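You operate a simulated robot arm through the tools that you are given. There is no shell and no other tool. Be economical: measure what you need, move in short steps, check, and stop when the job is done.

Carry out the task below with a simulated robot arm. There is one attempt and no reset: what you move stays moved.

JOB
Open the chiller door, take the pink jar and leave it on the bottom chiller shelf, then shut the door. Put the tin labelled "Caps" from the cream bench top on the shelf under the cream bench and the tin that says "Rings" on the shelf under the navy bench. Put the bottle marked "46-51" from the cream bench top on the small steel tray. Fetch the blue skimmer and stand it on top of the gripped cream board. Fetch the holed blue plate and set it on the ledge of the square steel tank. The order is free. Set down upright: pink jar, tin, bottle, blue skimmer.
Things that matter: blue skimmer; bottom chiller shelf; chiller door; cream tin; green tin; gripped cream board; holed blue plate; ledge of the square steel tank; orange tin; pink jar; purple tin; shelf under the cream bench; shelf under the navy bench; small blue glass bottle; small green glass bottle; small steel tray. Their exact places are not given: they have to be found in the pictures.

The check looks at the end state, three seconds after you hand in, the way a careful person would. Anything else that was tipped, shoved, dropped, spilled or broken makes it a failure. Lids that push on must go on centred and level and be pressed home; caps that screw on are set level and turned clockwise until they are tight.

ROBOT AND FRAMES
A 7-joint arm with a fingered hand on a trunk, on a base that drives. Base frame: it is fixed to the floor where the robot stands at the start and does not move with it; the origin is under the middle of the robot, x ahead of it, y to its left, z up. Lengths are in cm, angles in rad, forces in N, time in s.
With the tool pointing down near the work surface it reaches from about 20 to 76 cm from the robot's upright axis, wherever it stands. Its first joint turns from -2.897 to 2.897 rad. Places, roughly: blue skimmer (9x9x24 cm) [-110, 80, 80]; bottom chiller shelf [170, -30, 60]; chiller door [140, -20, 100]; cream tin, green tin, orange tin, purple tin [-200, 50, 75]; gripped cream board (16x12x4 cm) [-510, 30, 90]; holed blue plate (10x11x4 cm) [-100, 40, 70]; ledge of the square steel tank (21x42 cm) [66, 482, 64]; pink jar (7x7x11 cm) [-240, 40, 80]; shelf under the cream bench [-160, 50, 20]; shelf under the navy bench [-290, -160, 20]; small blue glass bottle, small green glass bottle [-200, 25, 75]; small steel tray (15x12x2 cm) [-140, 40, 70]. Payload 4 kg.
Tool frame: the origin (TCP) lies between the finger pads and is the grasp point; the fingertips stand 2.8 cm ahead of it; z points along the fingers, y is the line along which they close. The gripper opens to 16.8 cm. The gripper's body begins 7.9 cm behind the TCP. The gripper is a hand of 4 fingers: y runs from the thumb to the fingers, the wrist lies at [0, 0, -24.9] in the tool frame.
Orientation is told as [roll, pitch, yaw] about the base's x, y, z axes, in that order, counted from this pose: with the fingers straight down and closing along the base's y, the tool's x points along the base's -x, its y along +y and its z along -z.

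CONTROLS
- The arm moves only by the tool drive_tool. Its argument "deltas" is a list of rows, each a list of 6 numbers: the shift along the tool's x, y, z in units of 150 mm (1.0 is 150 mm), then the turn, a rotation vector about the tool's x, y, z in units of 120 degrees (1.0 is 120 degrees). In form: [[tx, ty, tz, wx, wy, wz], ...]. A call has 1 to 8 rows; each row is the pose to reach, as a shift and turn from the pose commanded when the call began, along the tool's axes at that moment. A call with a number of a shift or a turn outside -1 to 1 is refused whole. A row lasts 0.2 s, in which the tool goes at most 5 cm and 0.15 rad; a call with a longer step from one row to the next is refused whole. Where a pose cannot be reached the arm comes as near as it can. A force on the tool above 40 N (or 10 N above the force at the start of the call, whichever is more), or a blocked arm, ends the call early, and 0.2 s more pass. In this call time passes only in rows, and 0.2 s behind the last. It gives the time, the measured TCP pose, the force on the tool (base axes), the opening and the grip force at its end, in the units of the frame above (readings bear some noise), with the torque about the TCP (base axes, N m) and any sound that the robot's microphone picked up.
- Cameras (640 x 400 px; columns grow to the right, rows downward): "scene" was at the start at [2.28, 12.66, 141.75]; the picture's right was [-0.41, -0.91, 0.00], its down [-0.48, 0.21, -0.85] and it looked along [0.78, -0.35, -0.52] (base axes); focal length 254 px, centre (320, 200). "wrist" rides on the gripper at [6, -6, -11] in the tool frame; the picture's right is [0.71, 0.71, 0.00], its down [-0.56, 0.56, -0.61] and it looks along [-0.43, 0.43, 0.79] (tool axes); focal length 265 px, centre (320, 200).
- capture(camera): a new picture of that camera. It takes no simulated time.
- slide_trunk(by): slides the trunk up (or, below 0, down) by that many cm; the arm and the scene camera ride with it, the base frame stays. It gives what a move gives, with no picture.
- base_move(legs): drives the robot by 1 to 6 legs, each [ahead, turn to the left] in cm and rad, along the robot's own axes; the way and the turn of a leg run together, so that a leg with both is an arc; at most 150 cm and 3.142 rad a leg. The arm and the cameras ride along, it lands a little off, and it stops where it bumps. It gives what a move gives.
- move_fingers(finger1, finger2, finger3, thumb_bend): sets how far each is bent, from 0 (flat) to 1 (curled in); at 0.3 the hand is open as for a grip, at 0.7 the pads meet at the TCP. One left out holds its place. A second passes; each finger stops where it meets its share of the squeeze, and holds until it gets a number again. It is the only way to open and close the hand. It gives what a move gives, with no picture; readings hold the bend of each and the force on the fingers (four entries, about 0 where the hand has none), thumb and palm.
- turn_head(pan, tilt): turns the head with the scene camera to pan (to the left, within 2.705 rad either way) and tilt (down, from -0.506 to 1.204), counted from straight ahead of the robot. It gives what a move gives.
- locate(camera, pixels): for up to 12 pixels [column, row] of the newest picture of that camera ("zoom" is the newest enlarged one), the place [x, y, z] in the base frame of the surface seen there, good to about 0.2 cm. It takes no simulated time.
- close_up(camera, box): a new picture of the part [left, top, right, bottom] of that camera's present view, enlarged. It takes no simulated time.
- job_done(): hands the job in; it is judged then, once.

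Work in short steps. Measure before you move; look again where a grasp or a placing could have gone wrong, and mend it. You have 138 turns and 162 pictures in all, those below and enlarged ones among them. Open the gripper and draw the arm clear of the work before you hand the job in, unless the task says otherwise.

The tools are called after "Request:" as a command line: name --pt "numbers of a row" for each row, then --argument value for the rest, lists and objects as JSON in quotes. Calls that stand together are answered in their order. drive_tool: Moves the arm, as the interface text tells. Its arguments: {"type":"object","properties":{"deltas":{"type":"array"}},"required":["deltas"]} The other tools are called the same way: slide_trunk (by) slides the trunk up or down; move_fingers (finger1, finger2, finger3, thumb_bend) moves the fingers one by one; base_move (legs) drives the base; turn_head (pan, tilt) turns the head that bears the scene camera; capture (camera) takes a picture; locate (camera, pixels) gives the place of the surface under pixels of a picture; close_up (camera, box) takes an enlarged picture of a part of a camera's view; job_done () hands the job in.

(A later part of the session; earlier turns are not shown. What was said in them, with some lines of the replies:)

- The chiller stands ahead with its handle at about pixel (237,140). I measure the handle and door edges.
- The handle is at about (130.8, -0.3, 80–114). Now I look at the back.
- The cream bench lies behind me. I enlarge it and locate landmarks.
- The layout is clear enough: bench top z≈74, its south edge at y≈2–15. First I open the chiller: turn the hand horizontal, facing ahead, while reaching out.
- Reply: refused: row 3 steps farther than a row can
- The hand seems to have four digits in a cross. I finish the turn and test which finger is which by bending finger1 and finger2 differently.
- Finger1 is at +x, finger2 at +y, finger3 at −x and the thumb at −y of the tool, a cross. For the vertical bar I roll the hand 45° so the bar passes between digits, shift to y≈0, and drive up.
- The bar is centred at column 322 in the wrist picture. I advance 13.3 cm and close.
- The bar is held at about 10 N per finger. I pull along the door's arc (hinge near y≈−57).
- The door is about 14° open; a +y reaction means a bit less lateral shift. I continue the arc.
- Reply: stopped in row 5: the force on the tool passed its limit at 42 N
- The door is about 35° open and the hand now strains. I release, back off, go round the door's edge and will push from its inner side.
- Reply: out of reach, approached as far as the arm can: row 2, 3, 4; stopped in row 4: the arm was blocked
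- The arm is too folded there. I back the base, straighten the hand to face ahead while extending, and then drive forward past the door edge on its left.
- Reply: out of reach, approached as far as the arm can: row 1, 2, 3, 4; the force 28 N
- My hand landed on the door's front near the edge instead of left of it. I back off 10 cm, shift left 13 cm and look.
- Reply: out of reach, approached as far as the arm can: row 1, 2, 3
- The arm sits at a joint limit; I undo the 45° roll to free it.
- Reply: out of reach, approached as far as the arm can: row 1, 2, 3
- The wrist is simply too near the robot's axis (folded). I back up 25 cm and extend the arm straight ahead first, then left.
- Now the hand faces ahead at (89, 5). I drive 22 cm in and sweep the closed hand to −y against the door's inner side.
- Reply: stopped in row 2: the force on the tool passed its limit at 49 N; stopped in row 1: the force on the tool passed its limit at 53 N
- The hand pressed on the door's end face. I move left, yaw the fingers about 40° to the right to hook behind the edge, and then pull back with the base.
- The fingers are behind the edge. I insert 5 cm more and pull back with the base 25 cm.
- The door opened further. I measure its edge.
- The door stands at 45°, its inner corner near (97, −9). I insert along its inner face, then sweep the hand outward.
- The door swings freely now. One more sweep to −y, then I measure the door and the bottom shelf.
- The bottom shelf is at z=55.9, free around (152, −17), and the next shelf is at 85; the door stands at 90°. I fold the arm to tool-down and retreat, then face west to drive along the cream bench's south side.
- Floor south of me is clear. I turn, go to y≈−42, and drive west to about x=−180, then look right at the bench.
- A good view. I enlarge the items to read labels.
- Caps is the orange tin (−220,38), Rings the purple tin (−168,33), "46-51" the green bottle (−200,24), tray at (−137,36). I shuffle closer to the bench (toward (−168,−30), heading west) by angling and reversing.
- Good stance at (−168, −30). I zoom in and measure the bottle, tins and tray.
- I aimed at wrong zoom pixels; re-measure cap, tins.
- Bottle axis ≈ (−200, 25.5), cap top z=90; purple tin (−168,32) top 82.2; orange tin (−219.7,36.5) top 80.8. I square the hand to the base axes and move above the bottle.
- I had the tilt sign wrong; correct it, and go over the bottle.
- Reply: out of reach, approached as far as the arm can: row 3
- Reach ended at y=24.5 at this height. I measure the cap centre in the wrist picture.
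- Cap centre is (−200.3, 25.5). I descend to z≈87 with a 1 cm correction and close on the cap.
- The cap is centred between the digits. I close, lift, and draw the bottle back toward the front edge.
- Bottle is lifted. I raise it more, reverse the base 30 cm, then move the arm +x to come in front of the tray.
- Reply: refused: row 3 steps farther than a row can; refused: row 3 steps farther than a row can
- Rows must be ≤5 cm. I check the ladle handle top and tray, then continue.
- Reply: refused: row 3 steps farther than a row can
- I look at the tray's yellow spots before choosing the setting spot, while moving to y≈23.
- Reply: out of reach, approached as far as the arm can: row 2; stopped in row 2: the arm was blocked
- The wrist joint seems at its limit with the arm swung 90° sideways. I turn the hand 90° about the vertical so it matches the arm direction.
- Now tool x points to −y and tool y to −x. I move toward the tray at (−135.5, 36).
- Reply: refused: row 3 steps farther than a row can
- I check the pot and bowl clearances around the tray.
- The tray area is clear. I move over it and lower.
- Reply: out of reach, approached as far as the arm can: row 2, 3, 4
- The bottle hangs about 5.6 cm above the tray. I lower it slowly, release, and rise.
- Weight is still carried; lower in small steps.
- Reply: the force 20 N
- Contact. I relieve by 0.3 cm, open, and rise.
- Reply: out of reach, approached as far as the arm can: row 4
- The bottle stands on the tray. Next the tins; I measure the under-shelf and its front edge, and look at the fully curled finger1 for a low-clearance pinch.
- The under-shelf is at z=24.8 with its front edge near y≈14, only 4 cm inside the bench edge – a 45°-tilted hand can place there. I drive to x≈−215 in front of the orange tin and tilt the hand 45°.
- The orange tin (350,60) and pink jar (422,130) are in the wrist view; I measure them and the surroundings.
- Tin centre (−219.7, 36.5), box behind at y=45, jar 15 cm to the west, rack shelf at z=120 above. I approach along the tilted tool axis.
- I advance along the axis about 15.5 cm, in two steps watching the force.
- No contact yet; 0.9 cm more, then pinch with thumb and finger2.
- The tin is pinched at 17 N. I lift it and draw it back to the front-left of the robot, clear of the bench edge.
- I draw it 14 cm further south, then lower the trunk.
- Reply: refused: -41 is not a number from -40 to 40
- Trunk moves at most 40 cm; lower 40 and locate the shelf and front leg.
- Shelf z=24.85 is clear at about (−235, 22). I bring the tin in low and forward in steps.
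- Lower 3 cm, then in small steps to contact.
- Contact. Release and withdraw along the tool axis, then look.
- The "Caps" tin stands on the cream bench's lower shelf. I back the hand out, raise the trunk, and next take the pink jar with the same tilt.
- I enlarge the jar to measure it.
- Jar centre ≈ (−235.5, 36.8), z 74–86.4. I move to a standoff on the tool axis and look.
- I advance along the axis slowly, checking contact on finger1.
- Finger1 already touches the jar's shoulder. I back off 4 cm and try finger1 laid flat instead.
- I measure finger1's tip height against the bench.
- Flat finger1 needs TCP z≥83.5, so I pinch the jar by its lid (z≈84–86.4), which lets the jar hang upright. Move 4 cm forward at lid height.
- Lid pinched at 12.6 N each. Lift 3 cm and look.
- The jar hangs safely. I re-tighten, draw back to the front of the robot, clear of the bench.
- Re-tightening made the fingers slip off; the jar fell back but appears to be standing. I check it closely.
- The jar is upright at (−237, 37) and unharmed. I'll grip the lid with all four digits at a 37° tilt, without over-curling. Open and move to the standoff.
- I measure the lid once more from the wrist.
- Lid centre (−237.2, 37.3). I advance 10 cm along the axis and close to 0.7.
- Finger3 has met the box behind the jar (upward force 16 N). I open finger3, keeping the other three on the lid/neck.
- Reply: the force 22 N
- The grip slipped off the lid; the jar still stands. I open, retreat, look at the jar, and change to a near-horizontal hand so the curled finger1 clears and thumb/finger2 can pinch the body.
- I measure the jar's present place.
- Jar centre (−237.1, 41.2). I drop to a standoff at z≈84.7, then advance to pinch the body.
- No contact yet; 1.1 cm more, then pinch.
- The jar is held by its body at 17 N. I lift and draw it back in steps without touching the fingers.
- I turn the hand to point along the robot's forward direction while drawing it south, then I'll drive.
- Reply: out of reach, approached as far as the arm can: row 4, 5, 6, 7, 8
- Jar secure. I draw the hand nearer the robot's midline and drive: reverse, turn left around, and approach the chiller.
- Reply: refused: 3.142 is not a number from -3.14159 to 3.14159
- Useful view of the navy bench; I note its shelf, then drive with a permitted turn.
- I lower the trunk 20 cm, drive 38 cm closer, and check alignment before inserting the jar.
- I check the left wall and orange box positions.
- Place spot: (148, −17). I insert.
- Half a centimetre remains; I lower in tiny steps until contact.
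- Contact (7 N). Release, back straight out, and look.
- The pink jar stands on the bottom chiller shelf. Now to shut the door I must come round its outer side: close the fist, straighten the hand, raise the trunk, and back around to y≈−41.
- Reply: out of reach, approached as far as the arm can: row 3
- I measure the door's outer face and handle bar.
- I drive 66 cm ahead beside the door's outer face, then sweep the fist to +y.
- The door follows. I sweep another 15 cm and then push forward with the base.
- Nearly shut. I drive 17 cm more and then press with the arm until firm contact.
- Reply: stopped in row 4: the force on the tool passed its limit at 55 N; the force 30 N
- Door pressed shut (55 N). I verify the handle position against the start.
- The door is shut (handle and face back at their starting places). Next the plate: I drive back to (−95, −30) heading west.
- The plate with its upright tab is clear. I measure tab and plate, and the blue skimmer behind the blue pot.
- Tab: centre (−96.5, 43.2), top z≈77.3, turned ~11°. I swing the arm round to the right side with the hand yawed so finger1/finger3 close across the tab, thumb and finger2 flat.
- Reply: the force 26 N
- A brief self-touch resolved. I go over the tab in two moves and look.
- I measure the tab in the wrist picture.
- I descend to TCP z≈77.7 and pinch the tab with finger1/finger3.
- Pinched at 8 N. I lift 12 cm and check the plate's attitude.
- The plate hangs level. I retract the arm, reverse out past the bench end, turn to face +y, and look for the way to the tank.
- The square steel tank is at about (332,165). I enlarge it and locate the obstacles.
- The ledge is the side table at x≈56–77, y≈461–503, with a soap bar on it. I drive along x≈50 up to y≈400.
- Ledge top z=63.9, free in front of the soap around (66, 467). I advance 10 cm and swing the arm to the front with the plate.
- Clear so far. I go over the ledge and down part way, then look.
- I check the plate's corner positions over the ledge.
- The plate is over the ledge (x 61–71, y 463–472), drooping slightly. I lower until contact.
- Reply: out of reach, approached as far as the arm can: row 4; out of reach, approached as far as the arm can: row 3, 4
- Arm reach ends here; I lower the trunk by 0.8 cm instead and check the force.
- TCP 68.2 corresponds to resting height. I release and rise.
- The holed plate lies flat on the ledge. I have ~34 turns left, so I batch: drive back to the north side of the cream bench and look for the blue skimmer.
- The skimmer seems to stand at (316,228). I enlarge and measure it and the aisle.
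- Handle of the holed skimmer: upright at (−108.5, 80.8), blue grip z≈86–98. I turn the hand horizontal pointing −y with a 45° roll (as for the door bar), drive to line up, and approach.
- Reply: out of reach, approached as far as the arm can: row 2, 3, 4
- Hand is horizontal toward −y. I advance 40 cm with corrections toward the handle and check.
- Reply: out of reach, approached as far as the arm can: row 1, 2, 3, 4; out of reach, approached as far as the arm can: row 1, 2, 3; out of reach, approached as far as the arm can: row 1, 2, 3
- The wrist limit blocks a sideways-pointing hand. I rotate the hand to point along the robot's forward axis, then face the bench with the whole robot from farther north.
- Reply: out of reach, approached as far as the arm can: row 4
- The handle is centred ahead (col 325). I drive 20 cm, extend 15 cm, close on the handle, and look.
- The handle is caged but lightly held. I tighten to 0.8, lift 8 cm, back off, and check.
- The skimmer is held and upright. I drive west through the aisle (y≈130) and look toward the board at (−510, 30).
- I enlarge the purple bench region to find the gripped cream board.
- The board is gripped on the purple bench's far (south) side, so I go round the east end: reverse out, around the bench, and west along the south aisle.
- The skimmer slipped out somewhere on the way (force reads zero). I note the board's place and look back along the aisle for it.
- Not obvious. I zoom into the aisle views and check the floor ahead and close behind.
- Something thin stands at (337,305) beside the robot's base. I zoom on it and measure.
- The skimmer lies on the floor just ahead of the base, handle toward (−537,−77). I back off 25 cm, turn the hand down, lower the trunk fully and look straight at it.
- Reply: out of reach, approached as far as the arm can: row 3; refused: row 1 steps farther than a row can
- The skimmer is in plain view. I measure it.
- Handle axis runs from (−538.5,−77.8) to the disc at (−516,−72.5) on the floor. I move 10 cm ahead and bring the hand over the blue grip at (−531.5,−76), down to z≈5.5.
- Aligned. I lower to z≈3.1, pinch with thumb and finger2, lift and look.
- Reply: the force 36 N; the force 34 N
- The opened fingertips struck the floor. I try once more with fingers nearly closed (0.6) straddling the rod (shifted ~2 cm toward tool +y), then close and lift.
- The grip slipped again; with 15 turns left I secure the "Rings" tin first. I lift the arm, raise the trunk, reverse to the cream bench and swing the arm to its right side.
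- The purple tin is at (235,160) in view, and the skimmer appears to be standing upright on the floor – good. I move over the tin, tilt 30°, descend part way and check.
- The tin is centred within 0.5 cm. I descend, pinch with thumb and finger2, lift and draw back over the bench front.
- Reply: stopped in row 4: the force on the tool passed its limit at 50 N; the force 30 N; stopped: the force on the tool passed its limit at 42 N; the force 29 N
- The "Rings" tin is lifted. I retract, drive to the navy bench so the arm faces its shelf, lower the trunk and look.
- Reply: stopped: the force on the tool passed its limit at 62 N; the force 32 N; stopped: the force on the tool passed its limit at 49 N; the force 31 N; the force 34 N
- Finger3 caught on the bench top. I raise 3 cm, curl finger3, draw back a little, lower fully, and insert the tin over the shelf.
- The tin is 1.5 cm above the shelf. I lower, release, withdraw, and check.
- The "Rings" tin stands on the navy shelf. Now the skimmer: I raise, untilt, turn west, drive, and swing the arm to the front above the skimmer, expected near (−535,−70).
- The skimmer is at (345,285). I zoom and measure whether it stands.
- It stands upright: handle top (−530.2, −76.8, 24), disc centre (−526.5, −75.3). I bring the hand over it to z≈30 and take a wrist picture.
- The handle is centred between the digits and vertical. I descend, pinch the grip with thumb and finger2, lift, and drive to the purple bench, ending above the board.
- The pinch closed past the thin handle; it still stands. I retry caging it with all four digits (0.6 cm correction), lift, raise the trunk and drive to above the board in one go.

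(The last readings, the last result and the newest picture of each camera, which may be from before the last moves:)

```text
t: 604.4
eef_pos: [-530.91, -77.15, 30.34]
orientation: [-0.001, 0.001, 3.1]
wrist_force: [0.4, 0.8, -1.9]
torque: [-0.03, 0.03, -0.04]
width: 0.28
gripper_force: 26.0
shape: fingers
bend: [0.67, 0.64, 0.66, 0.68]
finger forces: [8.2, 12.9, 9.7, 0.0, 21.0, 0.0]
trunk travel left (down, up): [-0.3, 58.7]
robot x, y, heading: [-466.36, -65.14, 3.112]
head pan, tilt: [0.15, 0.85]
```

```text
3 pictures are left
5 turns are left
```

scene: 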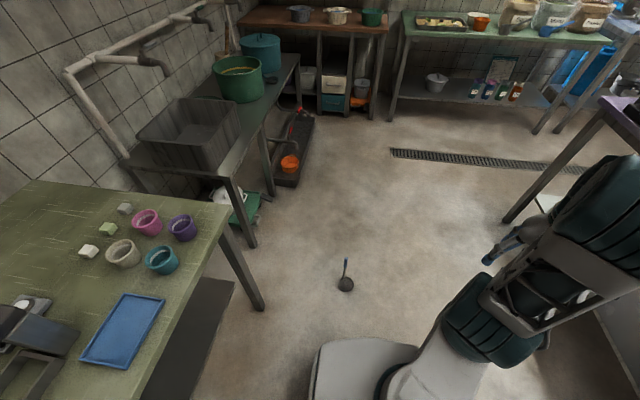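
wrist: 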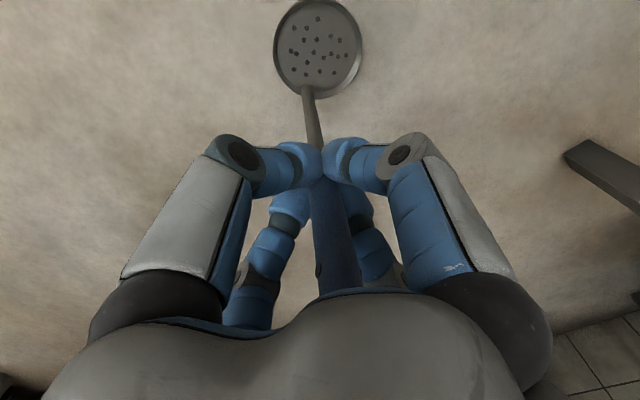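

The skimmer is held firmly (26 N). I raise it, drive to the purple bench facing +y, and take pictures over the board.

Request:
slide_trunk --by 40

Request:
slide_trunk --by 18

Request:
drive_tool --pt "0 0 -0.25 0 0 0" --pt "0 0 -0.5 0 0 0" --pt "0 0 -0.75 0 0 0" --pt "0 0 -1 0 0 0"

Request:
drive_tool --pt "0 0 -0.2 0 0 0" --pt "0 0 -0.4 0 0 0" --pt "0 0 -0.6 0 0 0"

Request:
base_move --legs '[[0, -0.882], [48.7, 0], [0, -0.658]]'

Request:
turn_head --pan 0.2 --tilt 0.75

Request:
capture --camera "scene"

Request:
capture --camera "wrist"

```text
t: 608.2
eef_pos: [-530.86, -77.13, 70.33]
orientation: [0.001, 0.0, 3.103]
wrist_force: [-0.3, 0.8, -2.0]
torque: [-0.04, 0.02, -0.01]
width: 0.28
gripper_force: 26.1
shape: fingers
bend: [0.67, 0.64, 0.66, 0.68]
finger forces: [8.3, 12.8, 9.7, 0.1, 21.0, 0.0]
trunk travel left (down, up): [-40.3, 18.7]
robot x, y, heading: [-466.37, -65.07, 3.106]
head pan, tilt: [0.15, 0.85]
```

```text
t: 610.2
eef_pos: [-530.84, -77.14, 88.32]
orientation: [0.0, -0.001, 3.101]
wrist_force: [-0.2, 0.7, -2.4]
torque: [-0.02, 0.05, 0.0]
width: 0.3
gripper_force: 26.1
shape: fingers
bend: [0.67, 0.64, 0.66, 0.68]
finger forces: [8.3, 12.9, 9.7, 0.1, 21.0, 0.1]
trunk travel left (down, up): [-58.3, 0.7]
robot x, y, heading: [-466.0, -65.59, 3.108]
head pan, tilt: [0.15, 0.85]
```

```text
t: 611.2
eef_pos: [-530.73, -77.14, 103.21]
orientation: [0.0, 0.0, 3.103]
wrist_force: [0.0, -0.7, -0.8]
torque: [-0.06, 0.04, 0.0]
width: 0.26
gripper_force: 25.9
shape: fingers
bend: [0.67, 0.64, 0.66, 0.68]
finger forces: [8.4, 13.1, 9.6, 0.0, 20.8, 0.0]
trunk travel left (down, up): [-58.3, 0.7]
robot x, y, heading: [-466.04, -65.85, 3.114]
head pan, tilt: [0.15, 0.85]
```

```text
t: 612.0
eef_pos: [-530.9, -77.07, 112.45]
orientation: [-0.001, 0.001, 3.101]
wrist_force: [0.4, -0.1, -2.1]
torque: [-0.06, 0.01, 0.03]
width: 0.22
gripper_force: 25.7
shape: fingers
bend: [0.67, 0.64, 0.66, 0.68]
finger forces: [8.4, 13.2, 9.7, 0.0, 20.5, 0.1]
trunk travel left (down, up): [-58.3, 0.7]
robot x, y, heading: [-465.85, -65.56, 3.106]
head pan, tilt: [0.15, 0.85]
```

```text
t: 619.0
eef_pos: [-509.98, 37.78, 112.38]
orientation: [0.0, 0.0, 1.564]
wrist_force: [0.1, 0.1, -3.0]
torque: [0.02, 0.07, 0.03]
width: 0.15
gripper_force: 25.9
shape: fingers
bend: [0.67, 0.64, 0.66, 0.73]
finger forces: [8.1, 13.2, 9.9, 0.0, 20.6, 0.0]
trunk travel left (down, up): [-58.3, 0.7]
robot x, y, heading: [-496.55, -26.84, 1.571]
head pan, tilt: [0.15, 0.85]
```

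```text
t: 619.6
eef_pos: [-509.98, 37.74, 112.39]
orientation: [-0.002, 0.0, 1.563]
wrist_force: [0.5, -0.2, -2.2]
torque: [0.05, 0.03, -0.01]
width: 0.14
gripper_force: 26.1
shape: fingers
bend: [0.67, 0.64, 0.66, 0.73]
finger forces: [8.2, 13.2, 9.8, 0.1, 20.5, 0.0]
trunk travel left (down, up): [-58.3, 0.7]
robot x, y, heading: [-496.17, -26.75, 1.575]
head pan, tilt: [0.201, 0.75]
```

```text
2 pictures are left
```

scene: 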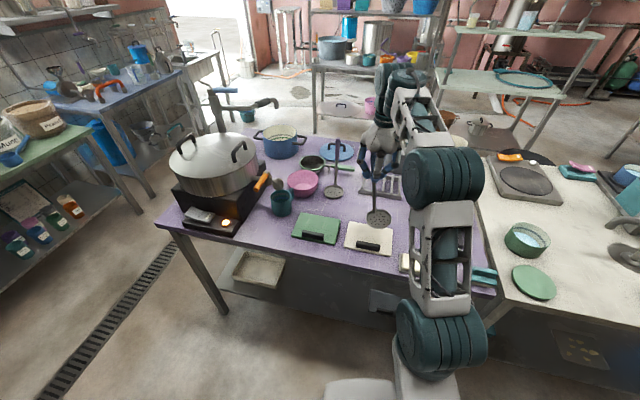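

```text
1 pictures are left
4 turns are left
```

wrist: 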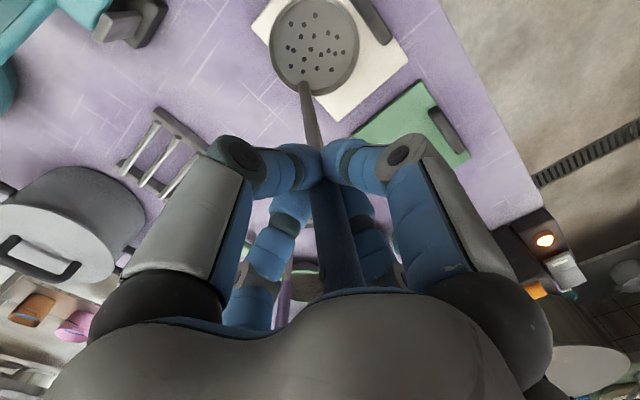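

The skimmer hangs above the board. I measure the disc and the board from both pictures.

Request:
locate --camera "wrist" --pixels '[[275, 50], [355, 45], [315, 5], [318, 90], [314, 48], [405, 60], [340, 120], [258, 25], [372, 20], [390, 40], [378, 60], [330, 110]]'

Request:
locate --camera "scene" --pixels '[[378, 218], [368, 220], [390, 217], [378, 226], [346, 245], [352, 224], [390, 256], [393, 232], [358, 245], [380, 250], [370, 238], [380, 210]]'

```text
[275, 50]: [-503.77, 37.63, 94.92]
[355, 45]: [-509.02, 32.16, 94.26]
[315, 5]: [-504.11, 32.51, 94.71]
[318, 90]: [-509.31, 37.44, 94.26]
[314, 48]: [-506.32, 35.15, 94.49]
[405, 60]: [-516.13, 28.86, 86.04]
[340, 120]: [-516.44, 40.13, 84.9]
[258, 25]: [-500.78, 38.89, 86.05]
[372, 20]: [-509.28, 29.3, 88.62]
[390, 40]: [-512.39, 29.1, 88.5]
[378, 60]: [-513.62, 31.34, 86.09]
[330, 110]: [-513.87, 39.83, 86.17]
```

```text
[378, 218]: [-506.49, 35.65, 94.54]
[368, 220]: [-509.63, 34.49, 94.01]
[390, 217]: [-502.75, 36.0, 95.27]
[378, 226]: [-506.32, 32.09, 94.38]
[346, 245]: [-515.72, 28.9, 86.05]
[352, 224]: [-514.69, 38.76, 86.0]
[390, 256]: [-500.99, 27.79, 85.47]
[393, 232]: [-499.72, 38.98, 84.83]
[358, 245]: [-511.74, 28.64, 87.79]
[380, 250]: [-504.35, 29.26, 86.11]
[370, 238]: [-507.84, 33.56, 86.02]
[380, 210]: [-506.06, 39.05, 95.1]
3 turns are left
```

Disc centre (−506.4, 35.2), board x −516…−500, y 28–39.8, top 86.05, grip bar at y≤30. I shift 1.5 cm west, lower 7.7 cm to contact, release, rise, and look.

Request:
drive_tool --pt "0 0.1 0.05 0 0 0" --pt "0 0.1 0.25 0 0 0" --pt "0 0.1 0.4 0 0 0" --pt "0 0.1 0.46 0 0 0"

Request:
drive_tool --pt "0 0 0.015 0 0 0" --pt "0 0 0.03 0 0 0" --pt "0 0 0.045 0 0 0" --pt "0 0 0.055 0 0 0"

Request:
move_fingers --finger1 0.45 --finger2 0.45 --finger3 0.45 --thumb_bend 0.45

Request:
drive_tool --pt "0 0 -0.15 0 0 0" --pt "0 0 -0.35 0 0 0" --pt "0 0 -0.6 0 0 0" --pt "0 0 -0.8 0 0 0"

Request:
capture --camera "scene"

```text
t: 620.6
eef_pos: [-511.54, 37.76, 105.39]
orientation: [0.0, -0.002, 1.566]
wrist_force: [-0.4, -1.1, -2.0]
torque: [0.03, 0.04, 0.02]
width: 0.11
gripper_force: 25.4
shape: fingers
bend: [0.67, 0.64, 0.66, 0.74]
finger forces: [8.2, 13.3, 9.9, 0.0, 20.6, 0.0]
trunk travel left (down, up): [-58.3, 0.7]
robot x, y, heading: [-496.59, -26.98, 1.569]
head pan, tilt: [0.201, 0.75]
```

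```text
t: 621.6
eef_pos: [-511.42, 37.8, 104.81]
orientation: [0.002, -0.006, 1.563]
wrist_force: [0.4, 2.4, 11.3]
torque: [0.11, 0.15, -0.01]
width: 0.11
gripper_force: 28.9
shape: fingers
bend: [0.67, 0.64, 0.66, 0.74]
finger forces: [9.5, 13.8, 11.7, 0.1, 23.5, 0.0]
trunk travel left (down, up): [-58.3, 0.7]
robot x, y, heading: [-496.1, -26.71, 1.568]
head pan, tilt: [0.201, 0.75]
```

```text
t: 622.6
eef_pos: [-511.44, 37.88, 104.73]
orientation: [0.0, 0.0, 1.563]
wrist_force: [-0.3, -0.8, 0.0]
torque: [-0.01, 0.02, -0.01]
width: 7.21
gripper_force: 0.1
shape: fingers
bend: [0.45, 0.45, 0.45, 0.45]
finger forces: [0.1, 0.1, 0.1, 0.1, 0.0, 0.0]
trunk travel left (down, up): [-58.3, 0.7]
robot x, y, heading: [-496.09, -26.66, 1.574]
head pan, tilt: [0.201, 0.75]
```

```text
t: 623.6
eef_pos: [-511.43, 37.75, 116.64]
orientation: [-0.002, 0.0, 1.565]
wrist_force: [-0.9, 0.5, 0.2]
torque: [0.03, -0.01, 0.0]
width: 7.23
gripper_force: 0.0
shape: fingers
bend: [0.45, 0.45, 0.45, 0.45]
finger forces: [0.1, 0.0, 0.0, 0.0, 0.0, 0.0]
trunk travel left (down, up): [-58.3, 0.7]
robot x, y, heading: [-495.98, -26.67, 1.575]
head pan, tilt: [0.201, 0.75]
```

```text
0 pictures are left
2 turns are left
```

scene: 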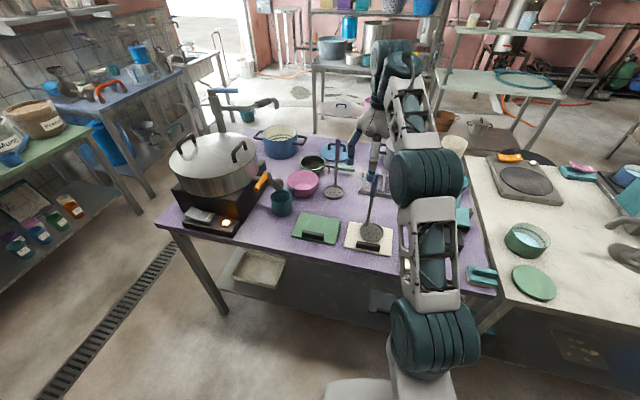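

The skimmer stands upright on the cream board. I draw the hand back, just above the handle top, and back the base away.

Request:
drive_tool --pt "0.1 0 -0.1 0 0 0" --pt "0.3 0 -0.12 0 0 0" --pt "0.55 0 -0.12 0 0 0" --pt "0.8 0 -0.12 0 0 0"

Request:
base_move --legs '[[-25, 0]]'

```text
t: 624.6
eef_pos: [-511.42, 25.46, 118.47]
orientation: [0.0, -0.001, 1.564]
wrist_force: [-0.8, -0.2, 0.3]
torque: [0.02, 0.02, 0.02]
width: 7.23
gripper_force: 0.0
shape: fingers
bend: [0.45, 0.45, 0.45, 0.45]
finger forces: [0.0, 0.0, 0.0, 0.0, 0.1, 0.0]
trunk travel left (down, up): [-58.3, 0.7]
robot x, y, heading: [-496.2, -26.48, 1.577]
head pan, tilt: [0.201, 0.75]
```

```text
t: 626.4
eef_pos: [-511.54, 0.59, 118.56]
orientation: [0.0, -0.004, 1.567]
wrist_force: [0.6, -0.5, -0.2]
torque: [0.05, 0.0, -0.02]
width: 7.22
gripper_force: 0.1
shape: fingers
bend: [0.45, 0.45, 0.45, 0.45]
finger forces: [0.1, 0.1, 0.0, 0.0, 0.0, 0.0]
trunk travel left (down, up): [-58.3, 0.7]
robot x, y, heading: [-496.36, -51.61, 1.575]
head pan, tilt: [0.201, 0.75]
1 turns are left
```

The arm is clear and the hand is open; every item is in its place, so I hand in.

Request:
job_done

```text
The job is handed in.
```

I put everything where you asked and handed the job in, but the skimmer and the jar were both dropped along the way.

- **Pink jar:** upright on the bottom chiller shelf, with the chiller door pressed shut. While I was picking it up it slipped from the grip about 3 cm onto the bench. It landed upright and looked undamaged.
- **"Caps" tin (orange):** on the shelf under the cream bench.
- **"Rings" tin (purple):** on the shelf under the navy bench.
- **"46-51" bottle (green):** on the small steel tray.
- **Holed blue plate:** flat on the ledge of the square steel tank.
- **Blue skimmer:** standing upright on the gripped cream board. It fell to the floor during the drive and I pushed it along with the base. I picked it up again and set it in place.

At the navy bench one finger also pressed down on the bench top with the tin in hand. I saw nothing disturbed there, but I had no pictures left for a last look around.
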